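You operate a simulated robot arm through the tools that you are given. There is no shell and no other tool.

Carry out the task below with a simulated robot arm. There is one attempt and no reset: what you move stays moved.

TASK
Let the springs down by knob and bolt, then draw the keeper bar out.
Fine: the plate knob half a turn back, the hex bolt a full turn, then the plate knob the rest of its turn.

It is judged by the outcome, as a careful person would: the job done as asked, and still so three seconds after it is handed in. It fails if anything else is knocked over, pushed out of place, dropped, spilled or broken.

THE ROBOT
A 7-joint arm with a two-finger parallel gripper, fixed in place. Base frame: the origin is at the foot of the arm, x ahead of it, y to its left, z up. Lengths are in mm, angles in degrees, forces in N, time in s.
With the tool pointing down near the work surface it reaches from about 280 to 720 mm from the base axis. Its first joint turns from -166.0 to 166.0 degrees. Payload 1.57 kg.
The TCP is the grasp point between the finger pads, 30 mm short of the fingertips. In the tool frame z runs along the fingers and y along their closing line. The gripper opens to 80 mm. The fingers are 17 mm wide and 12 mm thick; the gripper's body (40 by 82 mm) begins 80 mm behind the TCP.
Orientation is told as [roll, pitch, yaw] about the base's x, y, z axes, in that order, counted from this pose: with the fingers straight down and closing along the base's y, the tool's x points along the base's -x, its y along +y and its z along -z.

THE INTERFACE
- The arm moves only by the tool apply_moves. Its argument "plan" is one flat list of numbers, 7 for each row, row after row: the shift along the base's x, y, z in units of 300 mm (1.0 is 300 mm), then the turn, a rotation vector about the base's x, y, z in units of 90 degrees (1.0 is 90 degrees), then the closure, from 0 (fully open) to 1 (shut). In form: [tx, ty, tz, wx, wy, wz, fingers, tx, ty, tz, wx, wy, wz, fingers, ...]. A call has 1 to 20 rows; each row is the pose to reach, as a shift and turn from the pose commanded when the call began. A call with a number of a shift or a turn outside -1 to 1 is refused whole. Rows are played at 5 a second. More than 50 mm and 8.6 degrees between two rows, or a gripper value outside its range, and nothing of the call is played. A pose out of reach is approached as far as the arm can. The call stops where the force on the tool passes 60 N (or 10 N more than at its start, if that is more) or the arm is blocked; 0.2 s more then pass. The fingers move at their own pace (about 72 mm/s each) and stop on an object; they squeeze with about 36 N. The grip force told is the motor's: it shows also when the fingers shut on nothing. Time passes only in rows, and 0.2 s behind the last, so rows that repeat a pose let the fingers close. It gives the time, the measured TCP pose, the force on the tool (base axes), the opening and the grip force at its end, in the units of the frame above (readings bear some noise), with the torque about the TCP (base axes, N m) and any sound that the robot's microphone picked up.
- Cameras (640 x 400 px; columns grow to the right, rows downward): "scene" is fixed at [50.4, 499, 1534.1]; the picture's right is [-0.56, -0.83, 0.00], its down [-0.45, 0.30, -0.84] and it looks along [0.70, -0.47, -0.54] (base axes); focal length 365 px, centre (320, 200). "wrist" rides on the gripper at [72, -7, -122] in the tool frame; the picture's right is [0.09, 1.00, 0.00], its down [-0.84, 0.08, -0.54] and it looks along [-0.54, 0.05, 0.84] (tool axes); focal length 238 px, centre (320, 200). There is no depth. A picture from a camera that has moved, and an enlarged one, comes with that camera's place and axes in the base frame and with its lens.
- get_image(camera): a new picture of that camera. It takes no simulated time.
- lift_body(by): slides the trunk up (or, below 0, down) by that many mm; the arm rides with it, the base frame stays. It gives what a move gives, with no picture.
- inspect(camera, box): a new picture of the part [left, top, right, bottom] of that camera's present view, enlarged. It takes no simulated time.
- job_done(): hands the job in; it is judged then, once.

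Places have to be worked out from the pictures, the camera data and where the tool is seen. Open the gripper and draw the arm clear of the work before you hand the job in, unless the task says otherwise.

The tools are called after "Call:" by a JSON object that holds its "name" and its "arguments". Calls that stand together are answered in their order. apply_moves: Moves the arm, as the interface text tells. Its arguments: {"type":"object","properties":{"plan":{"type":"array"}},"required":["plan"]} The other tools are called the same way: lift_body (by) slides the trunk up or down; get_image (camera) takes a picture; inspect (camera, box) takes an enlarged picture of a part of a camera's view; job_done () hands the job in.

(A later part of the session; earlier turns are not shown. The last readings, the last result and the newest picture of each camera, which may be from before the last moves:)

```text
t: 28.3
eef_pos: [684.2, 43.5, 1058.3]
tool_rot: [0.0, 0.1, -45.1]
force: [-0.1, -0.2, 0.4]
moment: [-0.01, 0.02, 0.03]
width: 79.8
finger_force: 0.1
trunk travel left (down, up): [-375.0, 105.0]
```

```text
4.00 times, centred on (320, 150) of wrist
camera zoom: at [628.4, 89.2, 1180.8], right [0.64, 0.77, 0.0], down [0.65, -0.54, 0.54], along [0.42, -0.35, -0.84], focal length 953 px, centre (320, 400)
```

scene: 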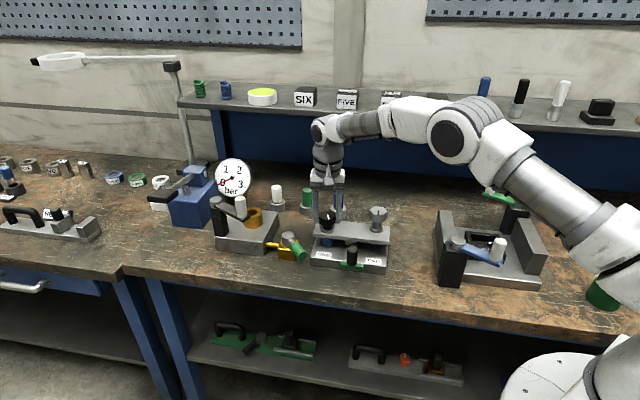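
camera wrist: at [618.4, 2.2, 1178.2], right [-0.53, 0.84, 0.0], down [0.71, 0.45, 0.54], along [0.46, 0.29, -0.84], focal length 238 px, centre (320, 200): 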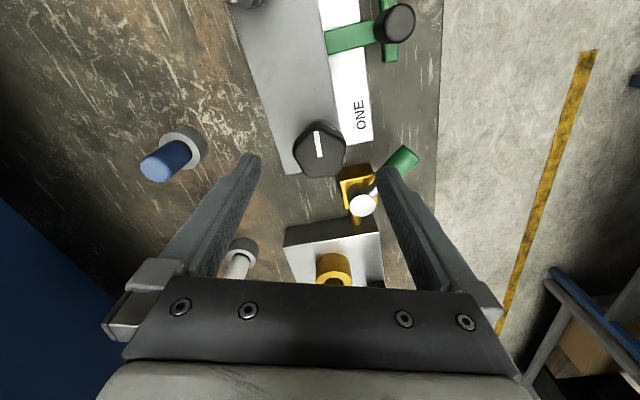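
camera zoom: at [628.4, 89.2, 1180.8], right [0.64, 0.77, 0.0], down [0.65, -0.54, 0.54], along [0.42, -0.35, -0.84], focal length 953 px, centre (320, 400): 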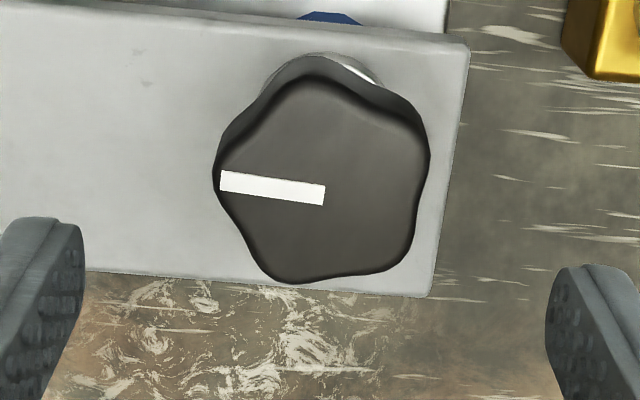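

Vision confirms the axis at about [682.6,45.1]; I shift (−1.5,+1.5) mm, descend to z≈996 and close.

Call:
{"name": "apply_moves", "arguments": {"plan": [-0.005, 0.005, -0.05, 0, 0, 0, 0, -0.005, 0.005, -0.1, 0, 0, 0, 0, -0.005, 0.005, -0.15, 0, 0, 0, 0, -0.005, 0.005, -0.207, 0, 0, 0, 0, -0.005, 0.005, -0.207, 0, 0, 0, 0, -0.005, 0.005, -0.207, 0, 0, 0, 0, -0.005, 0.005, -0.207, 0, 0, 0, 1, -0.005, 0.005, -0.207, 0, 0, 0, 1, -0.005, 0.005, -0.207, 0, 0, 0, 1, -0.005, 0.005, -0.207, 0, 0, 0, 1]}}

Call:
{"name": "get_image", "arguments": {"camera": "wrist"}}

Call:
{"name": "inspect", "arguments": {"camera": "scene", "box": [305, 195, 395, 275]}}

```text
t: 30.5
eef_pos: [682.9, 45.3, 995.4]
tool_rot: [0.0, 0.1, -45.0]
force: [4.9, 3.2, -0.9]
moment: [0.06, -0.3, 0.04]
width: 45.1
finger_force: 45.0
trunk travel left (down, up): [-375.0, 105.0]
```

```text
taken
camera wrist: at [627.2, 91.1, 1117.2], right [0.64, 0.77, 0.0], down [0.65, -0.54, 0.54], along [0.42, -0.35, -0.84], focal length 238 px, centre (320, 200)
```

wrist: 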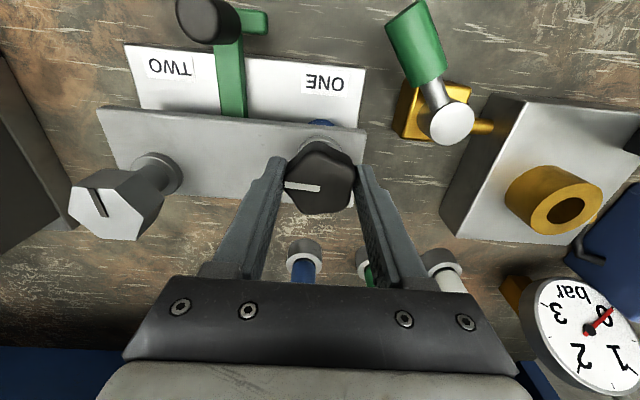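

```text
5.00 times, centred on (350, 235) of scene
camera zoom: at [50.4, 499.0, 1534.1], right [-0.56, -0.83, 0.0], down [-0.45, 0.3, -0.84], along [0.7, -0.47, -0.54], focal length 1825 px, centre (170, 25)
```

zoom: 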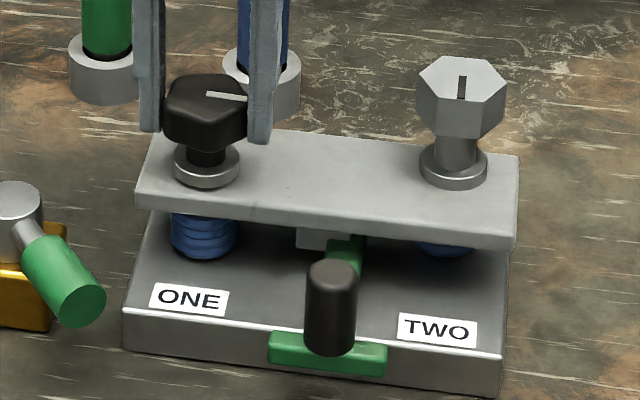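

Gripped at 45 mm width, centred. I turn another 90° counter-clockwise, following the knob up by about 3 mm.

Call:
{"name": "apply_moves", "arguments": {"plan": [0, 0, 0.001, 0, 0, 0.09, 1, 0, 0, 0.002, 0, 0, 0.18, 1, 0, 0, 0.003, 0, 0, 0.27, 1, 0, 0, 0.004, 0, 0, 0.36, 1, 0, 0, 0.005, 0, 0, 0.45, 1, 0, 0, 0.006, 0, 0, 0.54, 1, 0, 0, 0.007, 0, 0, 0.63, 1, 0, 0, 0.008, 0, 0, 0.72, 1, 0, 0, 0.009, 0, 0, 0.81, 1, 0, 0, 0.01, 0, 0, 0.9, 1, 0, 0, 0.01, 0, 0, 0.99, 1, 0, 0, 0.01, 0, 0, 1, 1, 0, 0, 0.01, 0, 0, 1, 1]}}

Call:
{"name": "get_image", "arguments": {"camera": "wrist"}}

Call:
{"name": "inspect", "arguments": {"camera": "scene", "box": [305, 195, 395, 275]}}

```text
t: 33.3
eef_pos: [682.6, 42.8, 999.5]
tool_rot: [-0.1, 0.2, 45.0]
force: [-0.9, -21.7, -0.7]
moment: [-0.45, 0.2, 0.05]
width: 44.8
finger_force: 45.1
trunk travel left (down, up): [-375.0, 105.0]
```

```text
taken
camera wrist: at [636.7, -12.4, 1121.2], right [-0.77, 0.64, 0.0], down [0.54, 0.65, 0.54], along [0.35, 0.41, -0.84], focal length 238 px, centre (320, 200)
```

wrist: 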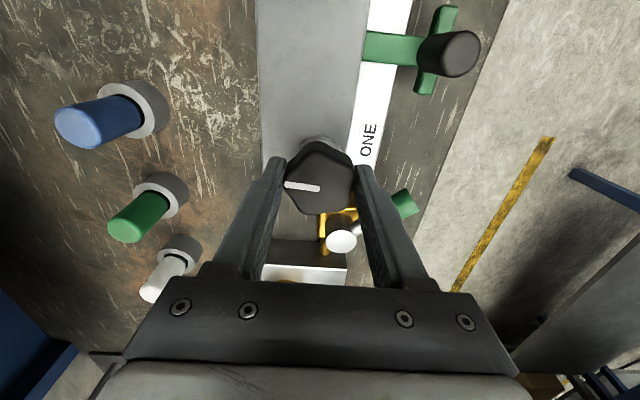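

```text
5.00 times, centred on (350, 235) of scene
camera zoom: at [50.4, 499.0, 1534.1], right [-0.56, -0.83, 0.0], down [-0.45, 0.3, -0.84], along [0.7, -0.47, -0.54], focal length 1825 px, centre (170, 25)
```

zoom: 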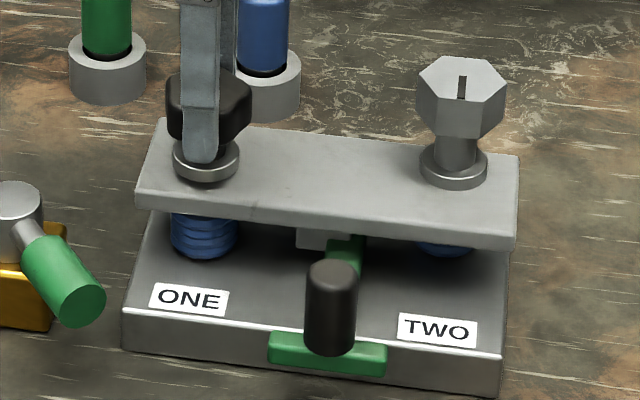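

Half a turn done; the ONE end of the plate is visibly rising, confirming the direction. I relieve the side load, open, and raise clear to check the mark.

Call:
{"name": "apply_moves", "arguments": {"plan": [0, -0.007, 0, 0, 0, 0, 1, 0, -0.009, 0, 0, 0, 0, 1, 0, -0.009, 0, 0, 0, 0, 0, 0, -0.009, 0, 0, 0, 0, 0, 0, -0.009, 0, 0, 0, 0, 0, 0, -0.009, 0.06, 0, 0, 0, 0, 0, -0.009, 0.13, 0, 0, 0, 0, 0, -0.009, 0.2, 0, 0, 0, 0, 0, -0.009, 0.27, 0, 0, 0, 0, 0, -0.009, 0.27, 0, 0, 0, 0]}}

Call:
{"name": "get_image", "arguments": {"camera": "wrist"}}

Call:
{"name": "inspect", "arguments": {"camera": "scene", "box": [305, 195, 395, 275]}}

Call:
{"name": "inspect", "arguments": {"camera": "scene", "box": [312, 205, 344, 225]}}

```text
t: 35.5
eef_pos: [683.1, 42.5, 1079.4]
tool_rot: [0.0, 0.1, 44.9]
force: [-0.7, 0.2, 0.2]
moment: [0.0, 0.01, -0.03]
width: 80.0
finger_force: 0.1
trunk travel left (down, up): [-375.0, 105.0]
```

```text
taken
camera wrist: at [636.6, -12.4, 1202.1], right [-0.77, 0.64, 0.0], down [0.54, 0.65, 0.54], along [0.35, 0.42, -0.84], focal length 238 px, centre (320, 200)
```

wrist: 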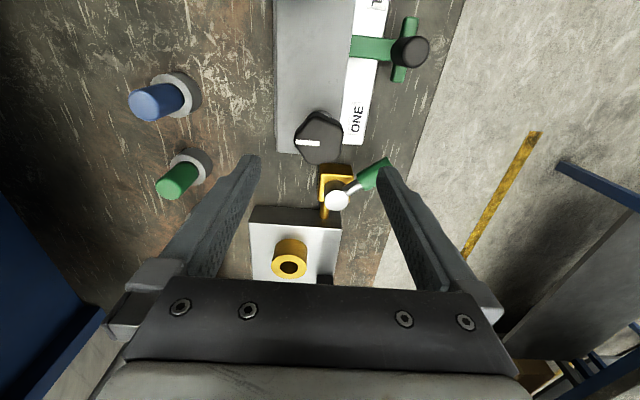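

```text
5.00 times, centred on (350, 235) of scene
camera zoom: at [50.4, 499.0, 1534.1], right [-0.56, -0.83, 0.0], down [-0.45, 0.3, -0.84], along [0.7, -0.47, -0.54], focal length 1825 px, centre (170, 25)
```

zoom: 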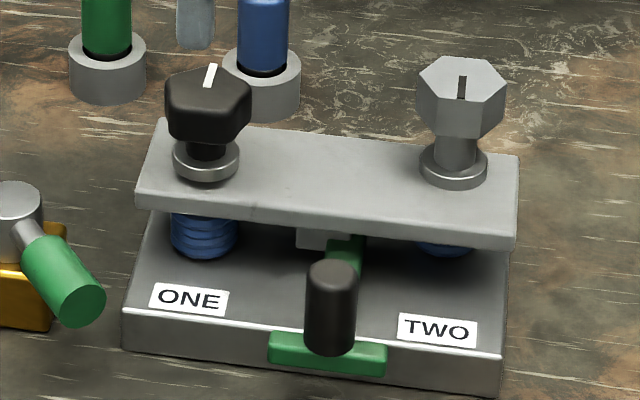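

```text
16.00 times, centred on (328, 215) of scene
camera zoom: at [50.4, 499.0, 1534.1], right [-0.56, -0.83, 0.0], down [-0.45, 0.3, -0.84], along [0.7, -0.47, -0.54], focal length 5841 px, centre (192, -40)
```

zoom: 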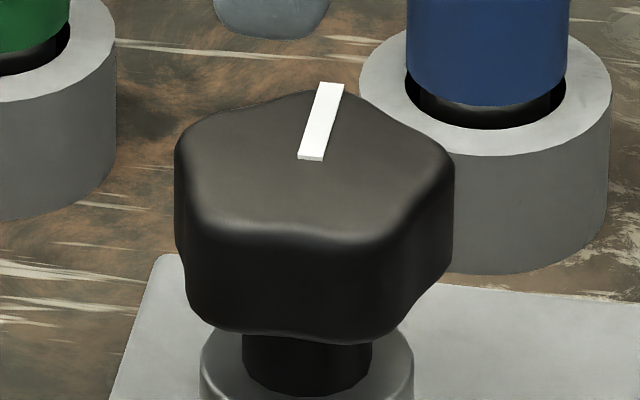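

The mark is now exactly opposite its start: half a turn. Next the hex bolt: I move over it (≈[609,-65]) at safe height while turning the gripper back.

Call:
{"name": "apply_moves", "arguments": {"plan": [-0.022, -0.033, 0, 0, 0, -0.09, 0, -0.045, -0.065, 0, 0, 0, -0.18, 0, -0.067, -0.098, 0, 0, 0, -0.27, 0, -0.09, -0.13, 0, 0, 0, -0.36, 0, -0.112, -0.163, 0, 0, 0, -0.45, 0, -0.135, -0.195, 0, 0, 0, -0.54, 0, -0.157, -0.228, 0, 0, 0, -0.63, 0, -0.18, -0.26, 0, 0, 0, -0.72, 0, -0.202, -0.293, 0, 0, 0, -0.81, 0, -0.224, -0.325, 0, 0, 0, -0.9, 0, -0.247, -0.358, 0, 0, 0, -0.99, 0, -0.247, -0.358, 0, 0, 0, -0.99, 0]}}

Call:
{"name": "get_image", "arguments": {"camera": "wrist"}}

Call:
{"name": "get_image", "arguments": {"camera": "scene"}}

```text
t: 38.1
eef_pos: [608.9, -62.9, 1079.5]
tool_rot: [0.0, 0.1, -44.3]
force: [-0.6, -0.6, 0.1]
moment: [0.03, -0.03, 0.02]
width: 80.0
finger_force: 0.1
trunk travel left (down, up): [-375.0, 105.0]
```

```text
taken
camera wrist: at [552.3, -19.1, 1202.1], right [0.63, 0.78, 0.0], down [0.65, -0.53, 0.54], along [0.42, -0.34, -0.84], focal length 238 px, centre (320, 200)
```

wrist: 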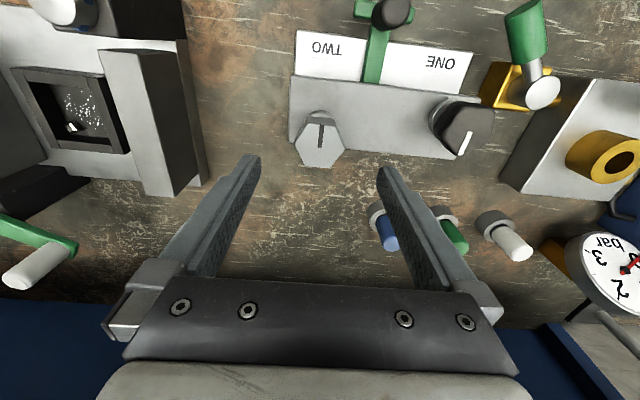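

```text
taken
```

scene: 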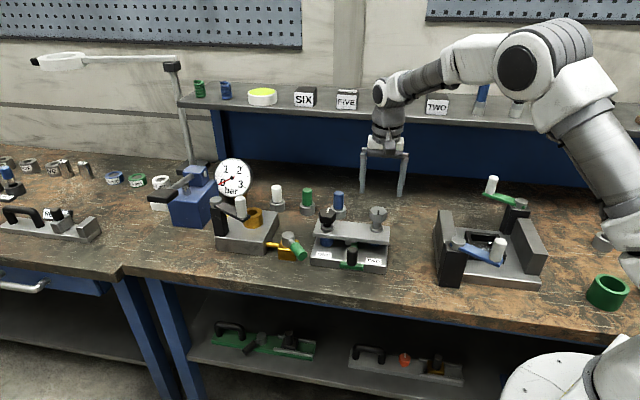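

The bolt is in view just ahead. I enlarge it to measure its centre and flats.

Call:
{"name": "inspect", "arguments": {"camera": "wrist", "box": [270, 95, 370, 195]}}

```text
4.00 times, centred on (320, 145) of wrist
camera zoom: at [552.3, -19.1, 1202.1], right [0.63, 0.78, 0.0], down [0.65, -0.53, 0.54], along [0.42, -0.34, -0.84], focal length 953 px, centre (320, 420)
```

zoom: 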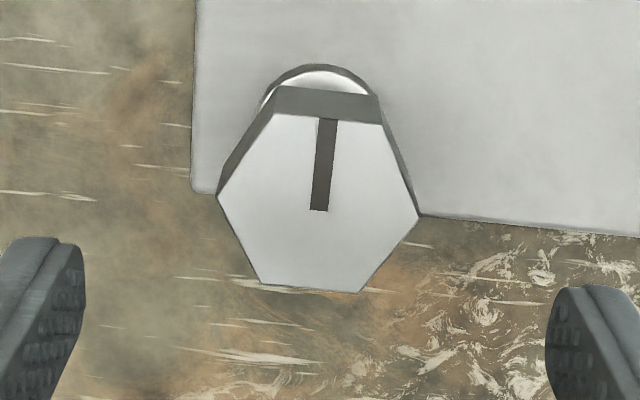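

Centre is laterally spot on. I rotate on to yaw −75° to line the pads up with flats and get a second bearing on the axis.

Call:
{"name": "apply_moves", "arguments": {"plan": [0, 0, 0, 0, 0, -0.085, 0, 0, 0, 0, 0, 0, -0.17, 0, 0, 0, 0, 0, 0, -0.255, 0, 0, 0, 0, 0, 0, -0.341, 0, 0, 0, 0, 0, 0, -0.341, 0]}}

Call:
{"name": "inspect", "arguments": {"camera": "wrist", "box": [270, 95, 370, 195]}}

Call:
{"name": "get_image", "arguments": {"camera": "wrist"}}

```text
t: 39.3
eef_pos: [608.6, -64.2, 1080.8]
tool_rot: [0.0, 0.1, -74.9]
force: [0.1, -0.3, 0.3]
moment: [-0.01, -0.02, 0.03]
width: 80.2
finger_force: 0.0
trunk travel left (down, up): [-375.0, 105.0]
```

```text
4.00 times, centred on (320, 145) of wrist
camera zoom: at [583.1, 2.4, 1202.4], right [0.94, 0.35, 0.0], down [0.29, -0.79, 0.54], along [0.19, -0.51, -0.84], focal length 953 px, centre (320, 420)
```

zoom: 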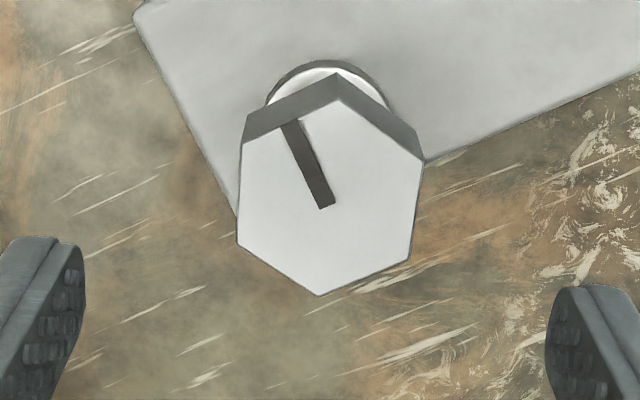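

```text
taken
camera wrist: at [583.1, 2.4, 1202.4], right [0.94, 0.35, 0.0], down [0.29, -0.79, 0.54], along [0.19, -0.51, -0.84], focal length 238 px, centre (320, 200)
```

wrist: 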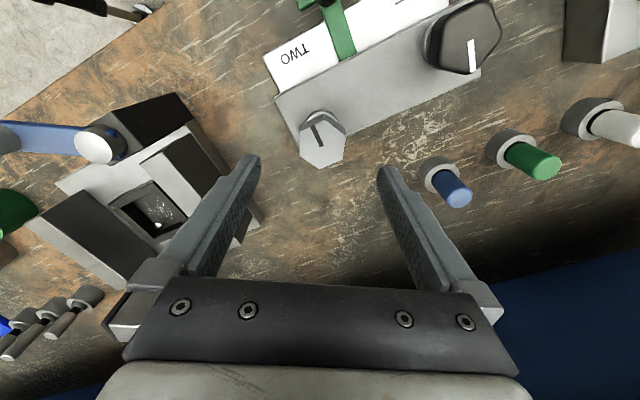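

The flats are aligned with the pads; averaging both bearings gives the axis at ≈ [610.2,-64.5], top ≈ 998. I shift slightly, descend to z≈998 and close on the flats.

Call:
{"name": "apply_moves", "arguments": {"plan": [0.0053, -0.001, -0.06, 0, 0, 0, 0, 0.0053, -0.001, -0.12, 0, 0, 0, 0, 0.0053, -0.001, -0.18, 0, 0, 0, 0, 0.0053, -0.001, -0.24, 0, 0, 0, 0, 0.0053, -0.001, -0.274, 0, 0, 0, 0, 0.0053, -0.001, -0.274, 0, 0, 0, 0, 0.0053, -0.001, -0.274, 0, 0, 0, 1, 0.0053, -0.001, -0.274, 0, 0, 0, 1, 0.0053, -0.001, -0.274, 0, 0, 0, 1, 0.0053, -0.001, -0.274, 0, 0, 0, 1]}}

Call:
{"name": "get_image", "arguments": {"camera": "wrist"}}

Call:
{"name": "inspect", "arguments": {"camera": "scene", "box": [305, 195, 395, 275]}}

```text
t: 41.5
eef_pos: [609.6, -62.8, 996.5]
tool_rot: [-0.1, 0.0, -74.8]
force: [-7.1, -0.7, -0.3]
moment: [0.07, 0.11, -0.05]
width: 39.9
finger_force: 45.2
trunk travel left (down, up): [-375.0, 105.0]
```

```text
taken
camera wrist: at [584.9, 3.2, 1118.9], right [0.94, 0.35, 0.0], down [0.29, -0.79, 0.54], along [0.19, -0.51, -0.84], focal length 238 px, centre (320, 200)
```

wrist: 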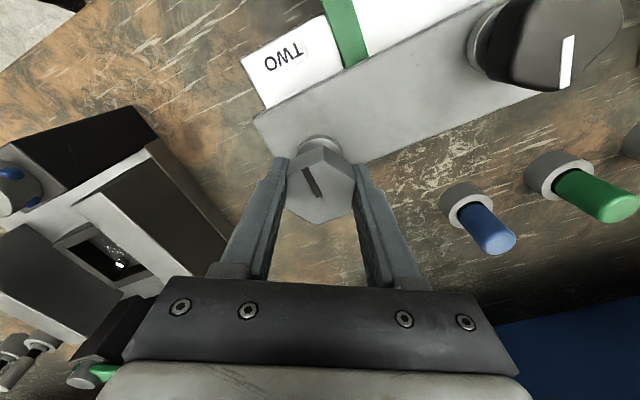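

```text
5.00 times, centred on (350, 235) of scene
camera zoom: at [50.4, 499.0, 1534.1], right [-0.56, -0.83, 0.0], down [-0.45, 0.3, -0.84], along [0.7, -0.47, -0.54], focal length 1825 px, centre (170, 25)
```

zoom: 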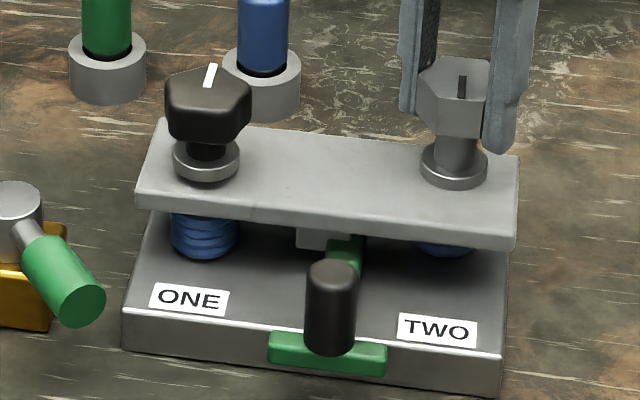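

Gripped on flats at 39.9 mm. Before turning I zoom to check the centring along the finger width.

Call:
{"name": "inspect", "arguments": {"camera": "wrist", "box": [270, 130, 370, 230]}}

```text
4.00 times, centred on (320, 180) of wrist
camera zoom: at [584.9, 3.2, 1118.9], right [0.94, 0.35, 0.0], down [0.29, -0.79, 0.54], along [0.19, -0.51, -0.84], focal length 953 px, centre (320, 280)
```

zoom: 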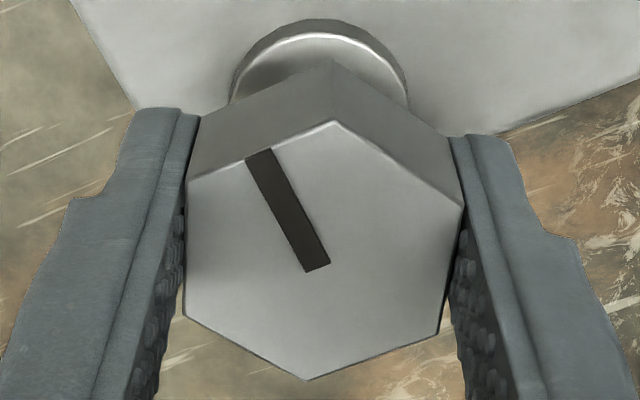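

Centred within a millimetre. I turn the bolt 90° counter-clockwise with a gentle rise to follow it.

Call:
{"name": "apply_moves", "arguments": {"plan": [0, 0, 0.001, 0, 0, 0.09, 1, 0, 0, 0.002, 0, 0, 0.18, 1, 0, 0, 0.003, 0, 0, 0.27, 1, 0, 0, 0.003, 0, 0, 0.27, 1]}}

```text
t: 42.5
eef_pos: [608.1, -63.8, 997.7]
tool_rot: [-0.1, 0.3, -50.3]
force: [-14.1, 4.0, -8.3]
moment: [-0.26, -0.3, 0.15]
width: 39.4
finger_force: 44.7
trunk travel left (down, up): [-375.0, 105.0]
```

Turning smoothly; small side load in −x and slight downward pull, so I ease x by −2 mm, stop raising, and continue.

Call:
{"name": "apply_moves", "arguments": {"plan": [-0.003, 0, 0, 0, 0, 0.09, 1, -0.006, 0, 0, 0, 0, 0.18, 1, -0.006, 0, 0, 0, 0, 0.27, 1, -0.006, 0, 0, 0, 0, 0.36, 1, -0.006, 0, 0, 0, 0, 0.45, 1, -0.006, 0, 0, 0, 0, 0.45, 1]}}

Call:
{"name": "inspect", "arguments": {"camera": "scene", "box": [305, 195, 395, 275]}}

```text
t: 43.9
eef_pos: [607.9, -65.4, 999.3]
tool_rot: [0.0, -0.1, -9.9]
force: [-10.7, -1.7, 4.1]
moment: [0.12, 0.83, 0.12]
width: 40.1
finger_force: 44.8
trunk travel left (down, up): [-375.0, 105.0]
```

```text
5.00 times, centred on (350, 235) of scene
camera zoom: at [50.4, 499.0, 1534.1], right [-0.56, -0.83, 0.0], down [-0.45, 0.3, -0.84], along [0.7, -0.47, -0.54], focal length 1825 px, centre (170, 25)
```

zoom: 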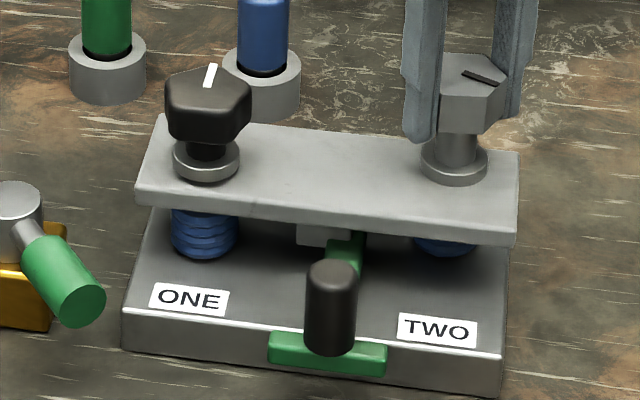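

The bolt mark follows (65° so far). I continue to yaw +45°, following upward ~2 mm.

Call:
{"name": "apply_moves", "arguments": {"plan": [-0.003, 0, 0.001, 0, 0, 0.09, 1, -0.005, 0, 0.002, 0, 0, 0.18, 1, -0.005, 0, 0.003, 0, 0, 0.27, 1, -0.005, 0, 0.004, 0, 0, 0.36, 1, -0.005, 0, 0.005, 0, 0, 0.45, 1, -0.005, 0, 0.006, 0, 0, 0.54, 1, -0.005, 0, 0.007, 0, 0, 0.61, 1, -0.005, 0, 0.007, 0, 0, 0.61, 1]}}

Call:
{"name": "get_image", "arguments": {"camera": "wrist"}}

Call:
{"name": "inspect", "arguments": {"camera": "scene", "box": [305, 195, 395, 275]}}

```text
t: 45.7
eef_pos: [609.0, -68.4, 1000.9]
tool_rot: [-0.2, 0.0, 44.9]
force: [14.4, -20.1, 8.4]
moment: [0.5, -0.81, 0.01]
width: 39.8
finger_force: 45.2
trunk travel left (down, up): [-375.0, 105.0]
```

```text
taken
camera wrist: at [562.3, -123.1, 1123.3], right [-0.77, 0.64, 0.0], down [0.54, 0.65, 0.54], along [0.35, 0.41, -0.84], focal length 238 px, centre (320, 200)
```

wrist: 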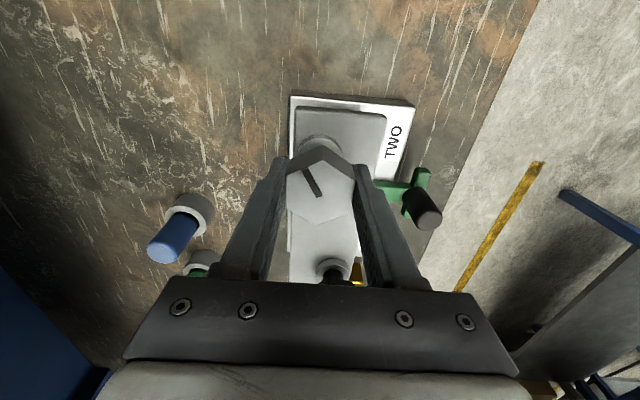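

```text
5.00 times, centred on (350, 235) of scene
camera zoom: at [50.4, 499.0, 1534.1], right [-0.56, -0.83, 0.0], down [-0.45, 0.3, -0.84], along [0.7, -0.47, -0.54], focal length 1825 px, centre (170, 25)
```

zoom: 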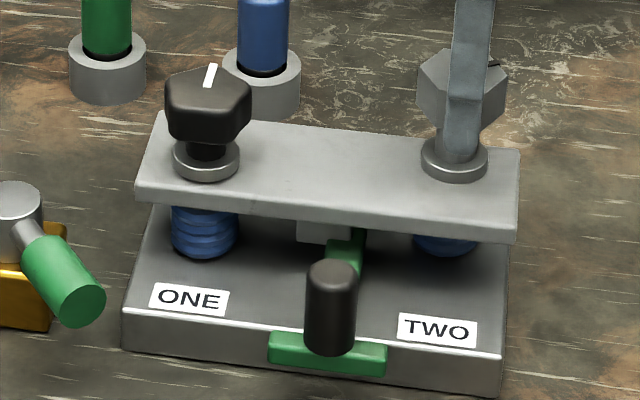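

120° done. The two grips put the bolt axis at ≈ [610.9,-65.8]. I relieve the load and open the fingers; with 20 mm clearance each side I can rotate back in place without lifting.

Call:
{"name": "apply_moves", "arguments": {"plan": [0.008, -0.012, 0.002, 0, 0, 0, 1, 0.01, -0.015, 0.003, 0, 0, 0, 1, 0.01, -0.015, 0.003, 0, 0, 0, 0, 0.01, -0.015, 0.003, 0, 0, 0, 0, 0.01, -0.015, 0.003, 0, 0, 0, 0, 0.01, -0.015, 0.003, 0, 0, 0, 0]}}

Call:
{"name": "inspect", "arguments": {"camera": "scene", "box": [305, 195, 395, 275]}}

```text
t: 47.1
eef_pos: [609.1, -70.3, 1001.3]
tool_rot: [0.0, 0.2, 44.9]
force: [0.3, -0.3, 0.3]
moment: [0.01, 0.01, 0.01]
width: 79.9
finger_force: 0.0
trunk travel left (down, up): [-375.0, 105.0]
```

```text
5.00 times, centred on (350, 235) of scene
camera zoom: at [50.4, 499.0, 1534.1], right [-0.56, -0.83, 0.0], down [-0.45, 0.3, -0.84], along [0.7, -0.47, -0.54], focal length 1825 px, centre (170, 25)
```

zoom: 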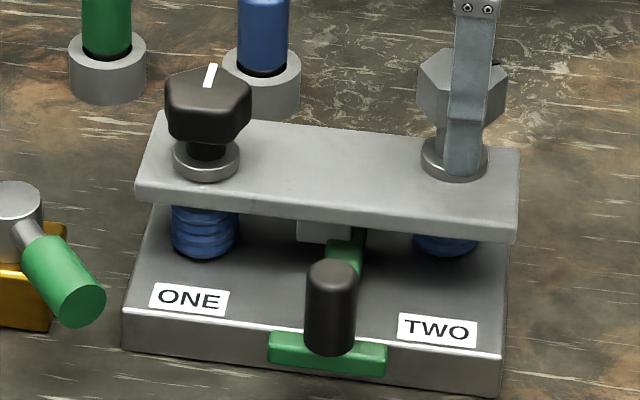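

Free of contact now. I recentre on the axis and rotate back in place with open fingers.

Call:
{"name": "apply_moves", "arguments": {"plan": [0.003, 0.008, 0.002, 0, 0, 0, 0, 0.006, 0.015, 0.003, 0, 0, 0, 0, 0.006, 0.015, 0.003, 0, 0, -0.09, 0, 0.006, 0.015, 0.003, 0, 0, -0.18, 0, 0.006, 0.015, 0.003, 0, 0, -0.27, 0, 0.006, 0.015, 0.003, 0, 0, -0.36, 0, 0.006, 0.015, 0.003, 0, 0, -0.45, 0, 0.006, 0.015, 0.003, 0, 0, -0.54, 0, 0.006, 0.015, 0.003, 0, 0, -0.63, 0, 0.006, 0.015, 0.003, 0, 0, -0.72, 0, 0.006, 0.015, 0.003, 0, 0, -0.81, 0, 0.006, 0.015, 0.003, 0, 0, -0.9, 0, 0.006, 0.015, 0.003, 0, 0, -0.99, 0]}}

Call:
{"name": "apply_moves", "arguments": {"plan": [0, 0, 0, 0, 0, -0.086, 0, 0, 0, 0, 0, 0, -0.172, 0, 0, 0, 0, 0, 0, -0.258, 0, 0, 0, 0, 0, 0, -0.342, 0, 0, 0, 0, 0, 0, -0.342, 0, 0, 0, 0, 0, 0, -0.342, 0]}}

Call:
{"name": "inspect", "arguments": {"camera": "wrist", "box": [270, 130, 370, 230]}}

Call:
{"name": "inspect", "arguments": {"camera": "scene", "box": [305, 195, 395, 275]}}

```text
t: 49.9
eef_pos: [611.0, -65.1, 1002.4]
tool_rot: [0.0, 0.0, -44.4]
force: [0.7, 0.1, 0.4]
moment: [0.0, -0.02, 0.0]
width: 80.0
finger_force: 0.1
trunk travel left (down, up): [-375.0, 105.0]
```

```text
t: 51.3
eef_pos: [610.9, -64.4, 1002.1]
tool_rot: [0.0, 0.1, -75.0]
force: [-0.4, -0.2, 0.2]
moment: [-0.01, -0.04, -0.03]
width: 79.8
finger_force: 0.0
trunk travel left (down, up): [-375.0, 105.0]
```

```text
4.00 times, centred on (320, 180) of wrist
camera zoom: at [586.8, 2.3, 1124.5], right [0.94, 0.35, 0.0], down [0.29, -0.79, 0.54], along [0.19, -0.51, -0.84], focal length 953 px, centre (320, 280)
```

zoom: 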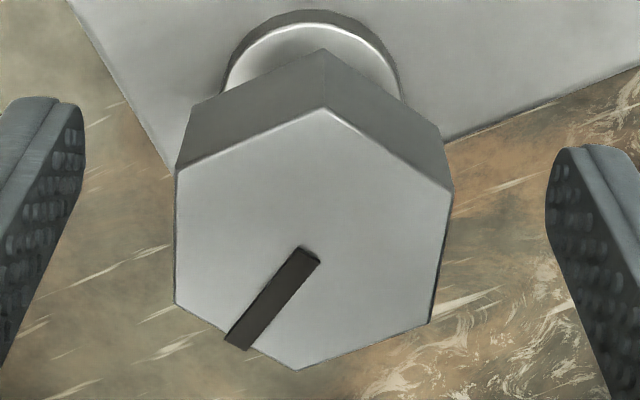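

```text
5.00 times, centred on (350, 235) of scene
camera zoom: at [50.4, 499.0, 1534.1], right [-0.56, -0.83, 0.0], down [-0.45, 0.3, -0.84], along [0.7, -0.47, -0.54], focal length 1825 px, centre (170, 25)
```

zoom: 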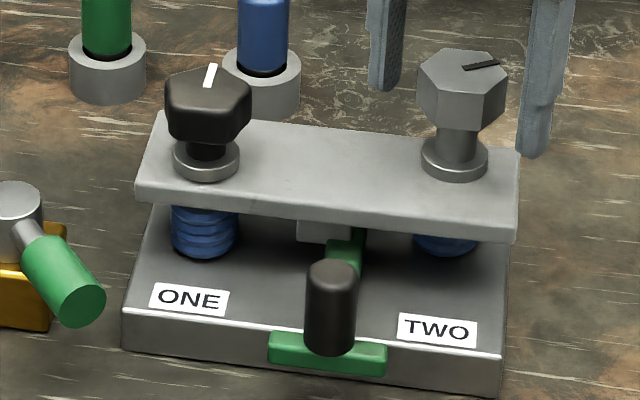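

The bolt has turned 120° and sits 1.7 mm left of centre. I shift accordingly and grip the next pair of flats.

Call:
{"name": "apply_moves", "arguments": {"plan": [-0.0047, -0.0017, 0, 0, 0, 0, 0, -0.0047, -0.0017, 0, 0, 0, 0, 0, -0.0047, -0.0017, 0, 0, 0, 0, 1, -0.0047, -0.0017, 0, 0, 0, 0, 1, -0.0047, -0.0017, 0, 0, 0, 0, 1, -0.0047, -0.0017, 0, 0, 0, 0, 1]}}

Call:
{"name": "apply_moves", "arguments": {"plan": [0, 0, 0.001, 0, 0, 0.09, 1, 0, 0, 0.002, 0, 0, 0.18, 1, 0, 0, 0.003, 0, 0, 0.27, 1, 0, 0, 0.004, 0, 0, 0.36, 1, 0, 0, 0.005, 0, 0, 0.45, 1, 0, 0, 0.006, 0, 0, 0.54, 1, 0, 0, 0.007, 0, 0, 0.63, 1, 0, 0, 0.008, 0, 0, 0.72, 1, 0, 0, 0.008, 0, 0, 0.72, 1]}}

Call:
{"name": "inspect", "arguments": {"camera": "scene", "box": [305, 195, 395, 275]}}

```text
t: 52.7
eef_pos: [610.5, -64.7, 1003.1]
tool_rot: [0.0, 0.0, -75.1]
force: [-7.8, -1.0, 0.4]
moment: [0.11, 0.23, -0.05]
width: 39.7
finger_force: 44.6
trunk travel left (down, up): [-375.0, 105.0]
```

```text
t: 54.7
eef_pos: [610.3, -65.6, 1004.2]
tool_rot: [0.0, 0.2, -10.1]
force: [-4.4, -5.0, -0.6]
moment: [0.0, 0.68, 0.07]
width: 39.3
finger_force: 44.3
trunk travel left (down, up): [-375.0, 105.0]
```

```text
5.00 times, centred on (350, 235) of scene
camera zoom: at [50.4, 499.0, 1534.1], right [-0.56, -0.83, 0.0], down [-0.45, 0.3, -0.84], along [0.7, -0.47, -0.54], focal length 1825 px, centre (170, 25)
```

zoom: 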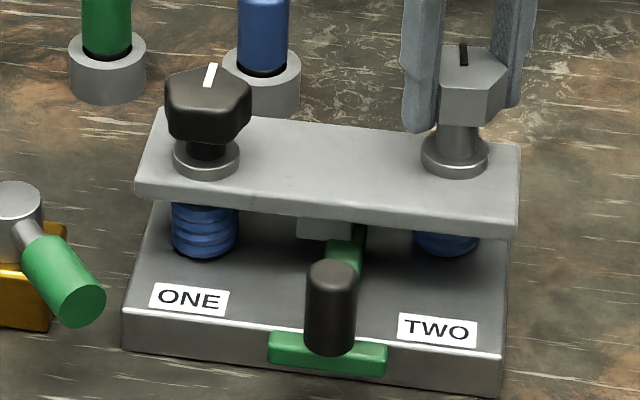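

Forces are low and the bolt is past 180°. I complete this grip's 120° (to yaw +45°).

Call:
{"name": "apply_moves", "arguments": {"plan": [0, 0, 0.001, 0, 0, 0.09, 1, 0, 0, 0.002, 0, 0, 0.18, 1, 0, 0, 0.003, 0, 0, 0.27, 1, 0, 0, 0.004, 0, 0, 0.36, 1, 0, 0, 0.005, 0, 0, 0.45, 1, 0, 0, 0.006, 0, 0, 0.54, 1, 0, 0, 0.007, 0, 0, 0.612, 1, 0, 0, 0.007, 0, 0, 0.612, 1]}}

Call:
{"name": "apply_moves", "arguments": {"plan": [0, 0, 0, 0, 0, 0, 0, 0, 0, 0, 0, 0, 0, 0, 0, 0, 0, 0, 0, 0, 0, 0, 0, 0, 0, 0, 0, 0]}}

Call:
{"name": "inspect", "arguments": {"camera": "wrist", "box": [270, 130, 370, 230]}}

```text
t: 56.5
eef_pos: [610.0, -66.4, 1006.9]
tool_rot: [-0.1, 0.0, 44.9]
force: [-8.3, -8.3, -6.5]
moment: [-0.46, 0.28, 0.08]
width: 39.9
finger_force: 44.8
trunk travel left (down, up): [-375.0, 105.0]
```

```text
t: 57.5
eef_pos: [611.2, -65.7, 1008.1]
tool_rot: [0.0, 0.1, 44.9]
force: [-0.1, -0.4, 0.4]
moment: [0.01, -0.01, 0.02]
width: 79.9
finger_force: 0.0
trunk travel left (down, up): [-375.0, 105.0]
```

```text
4.00 times, centred on (320, 180) of wrist
camera zoom: at [564.4, -121.0, 1129.8], right [-0.77, 0.64, 0.0], down [0.54, 0.65, 0.54], along [0.35, 0.42, -0.84], focal length 953 px, centre (320, 280)
```

zoom: 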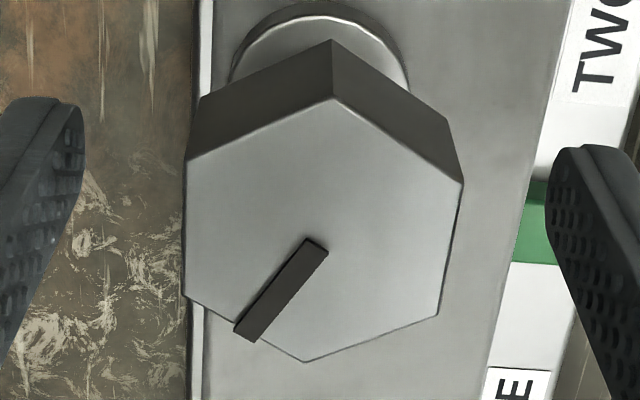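

240° done with low loads; axis ≈ [610.3,-66]. I rotate the open gripper back to yaw −75° for the last 120°.

Call:
{"name": "apply_moves", "arguments": {"plan": [-0.002, 0, 0, 0, 0, -0.09, 0, -0.002, 0, 0, 0, 0, -0.18, 0, -0.002, 0, 0, 0, 0, -0.27, 0, -0.002, 0, 0, 0, 0, -0.36, 0, -0.002, 0, 0, 0, 0, -0.45, 0, -0.002, 0, 0, 0, 0, -0.54, 0, -0.002, 0, 0, 0, 0, -0.63, 0, -0.002, 0, 0, 0, 0, -0.72, 0, -0.002, 0, 0, 0, 0, -0.81, 0, -0.002, 0, 0, 0, 0, -0.9, 0, -0.002, 0, 0, 0, 0, -0.99, 0]}}

Call:
{"name": "apply_moves", "arguments": {"plan": [0, 0, 0, 0, 0, -0.086, 0, 0, 0, 0, 0, 0, -0.172, 0, 0, 0, 0, 0, 0, -0.258, 0, 0, 0, 0, 0, 0, -0.342, 0, 0, 0, 0, 0, 0, -0.342, 0, 0, 0, 0, 0, 0, -0.342, 0]}}

Call:
{"name": "inspect", "arguments": {"camera": "wrist", "box": [270, 130, 370, 230]}}

Call:
{"name": "inspect", "arguments": {"camera": "scene", "box": [305, 195, 395, 275]}}

```text
t: 59.9
eef_pos: [607.9, -65.3, 1006.1]
tool_rot: [0.1, 0.1, -44.4]
force: [0.5, -0.7, -0.2]
moment: [0.01, -0.02, -0.02]
width: 80.0
finger_force: 0.0
trunk travel left (down, up): [-375.0, 105.0]
```

```text
t: 61.3
eef_pos: [609.7, -65.9, 1005.7]
tool_rot: [0.1, 0.0, -75.1]
force: [-0.9, -0.1, -0.2]
moment: [-0.01, 0.03, 0.02]
width: 80.1
finger_force: 0.0
trunk travel left (down, up): [-375.0, 105.0]
```

```text
4.00 times, centred on (320, 180) of wrist
camera zoom: at [584.9, 1.3, 1128.5], right [0.94, 0.35, 0.0], down [0.29, -0.79, 0.54], along [0.19, -0.51, -0.84], focal length 953 px, centre (320, 280)
```

zoom: 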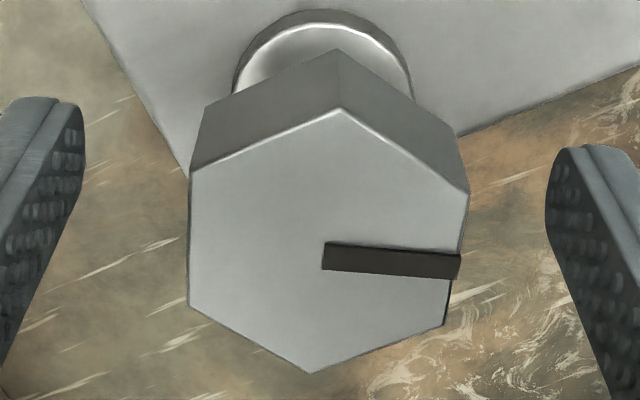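

```text
5.00 times, centred on (350, 235) of scene
camera zoom: at [50.4, 499.0, 1534.1], right [-0.56, -0.83, 0.0], down [-0.45, 0.3, -0.84], along [0.7, -0.47, -0.54], focal length 1825 px, centre (170, 25)
```

zoom: 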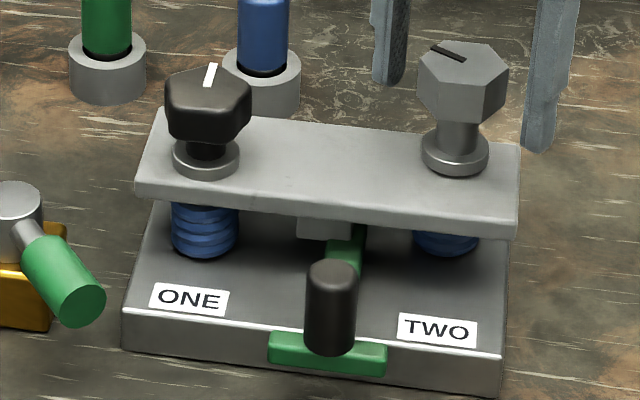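

Centred. I close for the final 120° of the bolt.

Call:
{"name": "apply_moves", "arguments": {"plan": [0, 0, 0, 0, 0, 0, 1, 0, 0, 0, 0, 0, 0, 1, 0, 0, 0, 0, 0, 0, 1, 0, 0, 0, 0, 0, 0, 1]}}

Call:
{"name": "apply_moves", "arguments": {"plan": [0, 0, 0.001, 0, 0, 0.09, 1, 0, 0, 0.002, 0, 0, 0.18, 1, 0, 0, 0.003, 0, 0, 0.27, 1, 0, 0, 0.004, 0, 0, 0.36, 1, 0, 0, 0.005, 0, 0, 0.45, 1, 0, 0, 0.006, 0, 0, 0.54, 1, 0, 0, 0.007, 0, 0, 0.63, 1, 0, 0, 0.008, 0, 0, 0.72, 1, 0, 0, 0.008, 0, 0, 0.72, 1]}}

Call:
{"name": "inspect", "arguments": {"camera": "scene", "box": [305, 195, 395, 275]}}

```text
t: 62.3
eef_pos: [611.2, -65.0, 1005.9]
tool_rot: [-0.1, 0.0, -74.9]
force: [3.7, 0.6, -0.2]
moment: [0.01, -0.11, -0.04]
width: 39.8
finger_force: 44.7
trunk travel left (down, up): [-375.0, 105.0]
```

```text
t: 64.3
eef_pos: [609.7, -66.3, 1009.2]
tool_rot: [0.0, 0.1, -10.1]
force: [8.8, -6.8, -7.1]
moment: [-0.23, -1.29, 0.05]
width: 39.8
finger_force: 45.1
trunk travel left (down, up): [-375.0, 105.0]
```

```text
5.00 times, centred on (350, 235) of scene
camera zoom: at [50.4, 499.0, 1534.1], right [-0.56, -0.83, 0.0], down [-0.45, 0.3, -0.84], along [0.7, -0.47, -0.54], focal length 1825 px, centre (170, 25)
```

zoom: 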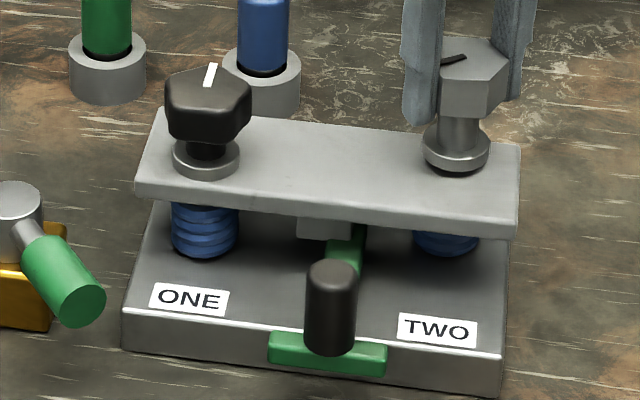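

The bolt collar is starting to clear the plate. I finish the last 55° of its full turn.

Call:
{"name": "apply_moves", "arguments": {"plan": [0, 0, 0.001, 0, 0, 0.09, 1, 0, 0, 0.002, 0, 0, 0.18, 1, 0, 0, 0.003, 0, 0, 0.27, 1, 0, 0, 0.004, 0, 0, 0.36, 1, 0, 0, 0.005, 0, 0, 0.45, 1, 0, 0, 0.006, 0, 0, 0.54, 1, 0, 0, 0.007, 0, 0, 0.616, 1, 0, 0, 0.007, 0, 0, 0.616, 1]}}

Call:
{"name": "get_image", "arguments": {"camera": "wrist"}}

Call:
{"name": "inspect", "arguments": {"camera": "scene", "box": [305, 195, 395, 275]}}

```text
t: 66.1
eef_pos: [611.0, -66.3, 1010.6]
tool_rot: [0.0, 0.1, 45.3]
force: [4.8, -7.3, 2.4]
moment: [0.01, -0.36, -0.18]
width: 39.8
finger_force: 45.2
trunk travel left (down, up): [-375.0, 105.0]
```

```text
taken
camera wrist: at [564.6, -122.4, 1133.7], right [-0.77, 0.63, 0.0], down [0.53, 0.65, 0.54], along [0.34, 0.42, -0.84], focal length 238 px, centre (320, 200)
```

wrist: 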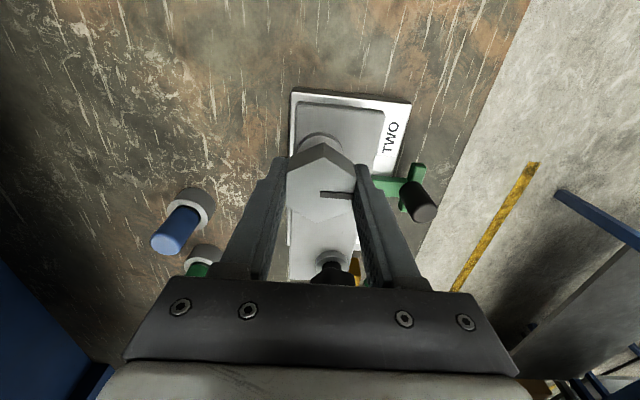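

```text
5.00 times, centred on (350, 235) of scene
camera zoom: at [50.4, 499.0, 1534.1], right [-0.56, -0.83, 0.0], down [-0.45, 0.3, -0.84], along [0.7, -0.47, -0.54], focal length 1825 px, centre (170, 25)
```

zoom: 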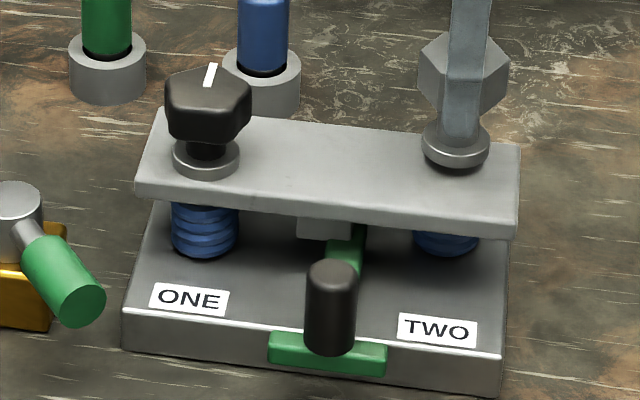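

Full turn commanded; a slight torque suggests it is at its end. I open, raise clear, and check the bolt's mark.

Call:
{"name": "apply_moves", "arguments": {"plan": [0, 0, 0, 0, 0, 0, 0, 0, 0, 0, 0, 0, 0, 0, 0, 0, 0, 0, 0, 0, 0, 0, 0, 0.06, 0, 0, 0, 0, 0, 0, 0.13, 0, 0, 0, 0, 0, 0, 0.2, 0, 0, 0, 0, 0, 0, 0.25, 0, 0, 0, 0, 0, 0, 0.25, 0, 0, 0, 0]}}

Call:
{"name": "inspect", "arguments": {"camera": "scene", "box": [305, 195, 395, 275]}}

Call:
{"name": "inspect", "arguments": {"camera": "scene", "box": [362, 196, 394, 216]}}

Call:
{"name": "inspect", "arguments": {"camera": "wrist", "box": [270, 95, 370, 195]}}

```text
t: 67.9
eef_pos: [610.2, -66.7, 1085.6]
tool_rot: [-0.1, 0.2, 45.3]
force: [0.7, -0.6, -0.3]
moment: [-0.04, 0.01, 0.01]
width: 79.9
finger_force: 0.1
trunk travel left (down, up): [-375.0, 105.0]
```

```text
5.00 times, centred on (350, 235) of scene
camera zoom: at [50.4, 499.0, 1534.1], right [-0.56, -0.83, 0.0], down [-0.45, 0.3, -0.84], along [0.7, -0.47, -0.54], focal length 1825 px, centre (170, 25)
```

zoom: 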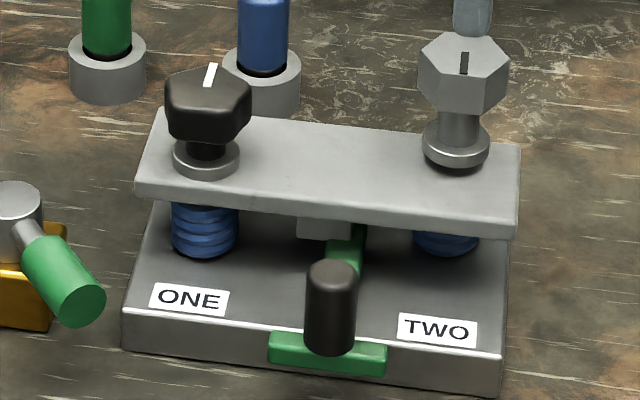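

```text
16.00 times, centred on (378, 206) of scene
camera zoom: at [50.4, 499.0, 1534.1], right [-0.56, -0.83, 0.0], down [-0.45, 0.3, -0.84], along [0.7, -0.47, -0.54], focal length 5841 px, centre (-608, 104)
```

zoom: 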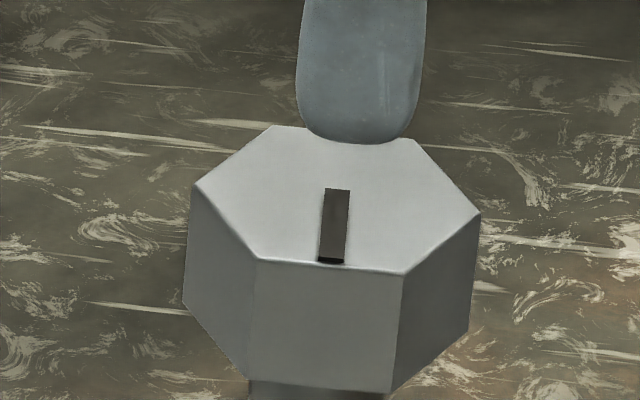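

```text
4.00 times, centred on (320, 145) of wrist
camera zoom: at [564.1, -122.8, 1207.9], right [-0.77, 0.64, 0.0], down [0.53, 0.65, 0.54], along [0.34, 0.42, -0.84], focal length 953 px, centre (320, 420)
```

zoom: 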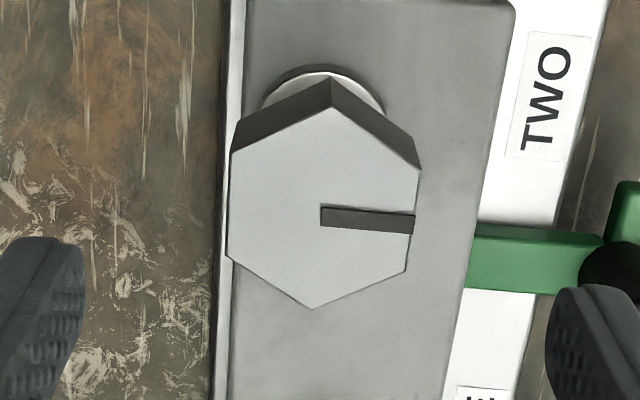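

The bolt's mark is back exactly where it started: one full turn. Now back to the knob for its remaining half turn: I fly over at safe height, rotating to yaw −63°.

Call:
{"name": "apply_moves", "arguments": {"plan": [0.022, 0.034, 0, 0, 0, -0.09, 0, 0.044, 0.068, 0, 0, 0, -0.18, 0, 0.066, 0.102, 0, 0, 0, -0.27, 0, 0.088, 0.135, 0, 0, 0, -0.36, 0, 0.11, 0.169, 0, 0, 0, -0.45, 0, 0.132, 0.203, 0, 0, 0, -0.54, 0, 0.154, 0.237, 0, 0, 0, -0.63, 0, 0.176, 0.271, 0, 0, 0, -0.72, 0, 0.198, 0.305, 0, 0, 0, -0.81, 0, 0.22, 0.339, 0, 0, 0, -0.9, 0, 0.2417, 0.3723, 0, 0, 0, -0.99, 0, 0.2417, 0.3723, 0, 0, 0, -0.99, 0]}}

Call:
{"name": "apply_moves", "arguments": {"plan": [0, 0, 0, 0, 0, -0.071, 0, 0, 0, 0, 0, 0, -0.142, 0, 0, 0, 0, 0, 0, -0.213, 0, 0, 0, 0, 0, 0, -0.213, 0]}}

Call:
{"name": "get_image", "arguments": {"camera": "wrist"}}

Call:
{"name": "inspect", "arguments": {"camera": "wrist", "box": [270, 95, 370, 195]}}

```text
t: 70.5
eef_pos: [681.2, 47.5, 1086.5]
tool_rot: [0.0, 0.0, -44.0]
force: [0.0, 0.0, 0.2]
moment: [0.0, 0.0, 0.02]
width: 79.6
finger_force: 0.1
trunk travel left (down, up): [-375.0, 105.0]
```

```text
t: 71.5
eef_pos: [681.3, 46.4, 1087.5]
tool_rot: [0.0, 0.1, -63.0]
force: [0.7, 0.4, 0.5]
moment: [0.0, 0.0, 0.03]
width: 80.0
finger_force: 0.0
trunk travel left (down, up): [-375.0, 105.0]
```

```text
taken
camera wrist: at [643.0, 108.2, 1208.8], right [0.85, 0.53, 0.0], down [0.45, -0.71, 0.54], along [0.29, -0.46, -0.84], focal length 238 px, centre (320, 200)
```

wrist: 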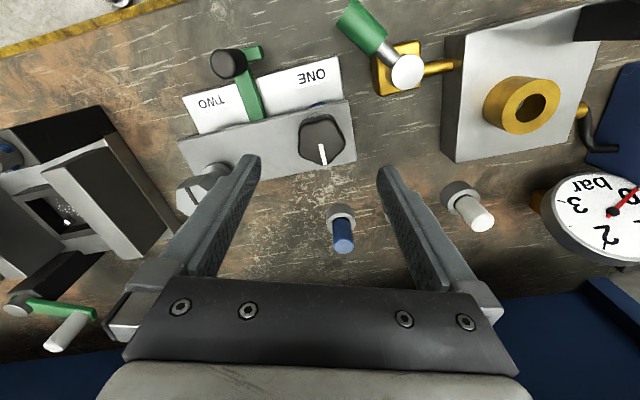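

```text
4.00 times, centred on (320, 145) of wrist
camera zoom: at [643.0, 108.2, 1208.8], right [0.85, 0.53, 0.0], down [0.45, -0.71, 0.54], along [0.29, -0.46, -0.84], focal length 953 px, centre (320, 420)
```

zoom: 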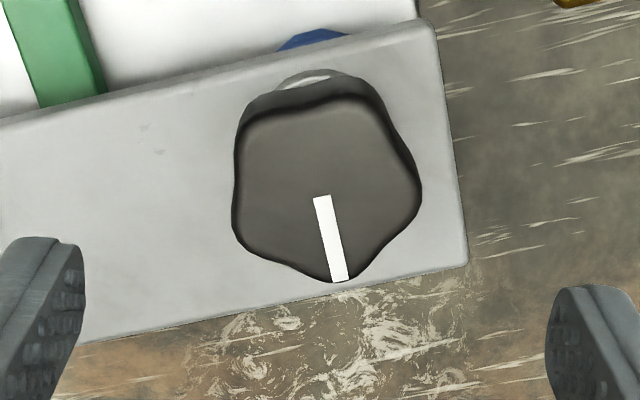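

The knob is seen with its mark pointing back; axis ≈ [683,44]. I centre, descend to z≈1001 and grip.

Call:
{"name": "apply_moves", "arguments": {"plan": [0.0057, -0.008, -0.06, 0, 0, 0, 0, 0.0057, -0.008, -0.12, 0, 0, 0, 0, 0.0057, -0.008, -0.18, 0, 0, 0, 0, 0.0057, -0.008, -0.24, 0, 0, 0, 0, 0.0057, -0.008, -0.288, 0, 0, 0, 0, 0.0057, -0.008, -0.288, 0, 0, 0, 0, 0.0057, -0.008, -0.288, 0, 0, 0, 0]}}

Call:
{"name": "inspect", "arguments": {"camera": "wrist", "box": [270, 130, 370, 230]}}

Call:
{"name": "inspect", "arguments": {"camera": "scene", "box": [305, 195, 395, 275]}}

```text
t: 73.1
eef_pos: [684.6, 45.3, 998.2]
tool_rot: [-0.1, 0.1, -63.0]
force: [0.1, -0.3, 0.4]
moment: [0.0, -0.01, -0.01]
width: 80.0
finger_force: 0.0
trunk travel left (down, up): [-375.0, 105.0]
```

```text
4.00 times, centred on (320, 180) of wrist
camera zoom: at [646.6, 105.2, 1120.7], right [0.85, 0.53, 0.0], down [0.45, -0.71, 0.54], along [0.29, -0.46, -0.84], focal length 953 px, centre (320, 280)
```

zoom: 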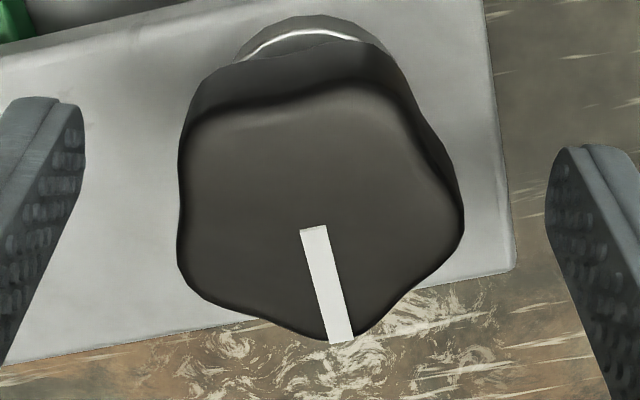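

```text
5.00 times, centred on (350, 235) of scene
camera zoom: at [50.4, 499.0, 1534.1], right [-0.56, -0.83, 0.0], down [-0.45, 0.3, -0.84], along [0.7, -0.47, -0.54], focal length 1825 px, centre (170, 25)
```

zoom: 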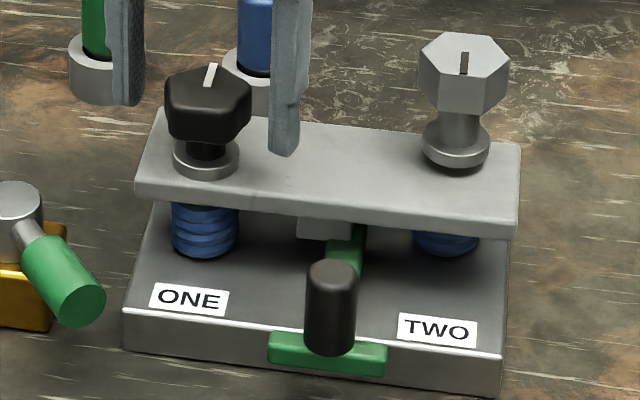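

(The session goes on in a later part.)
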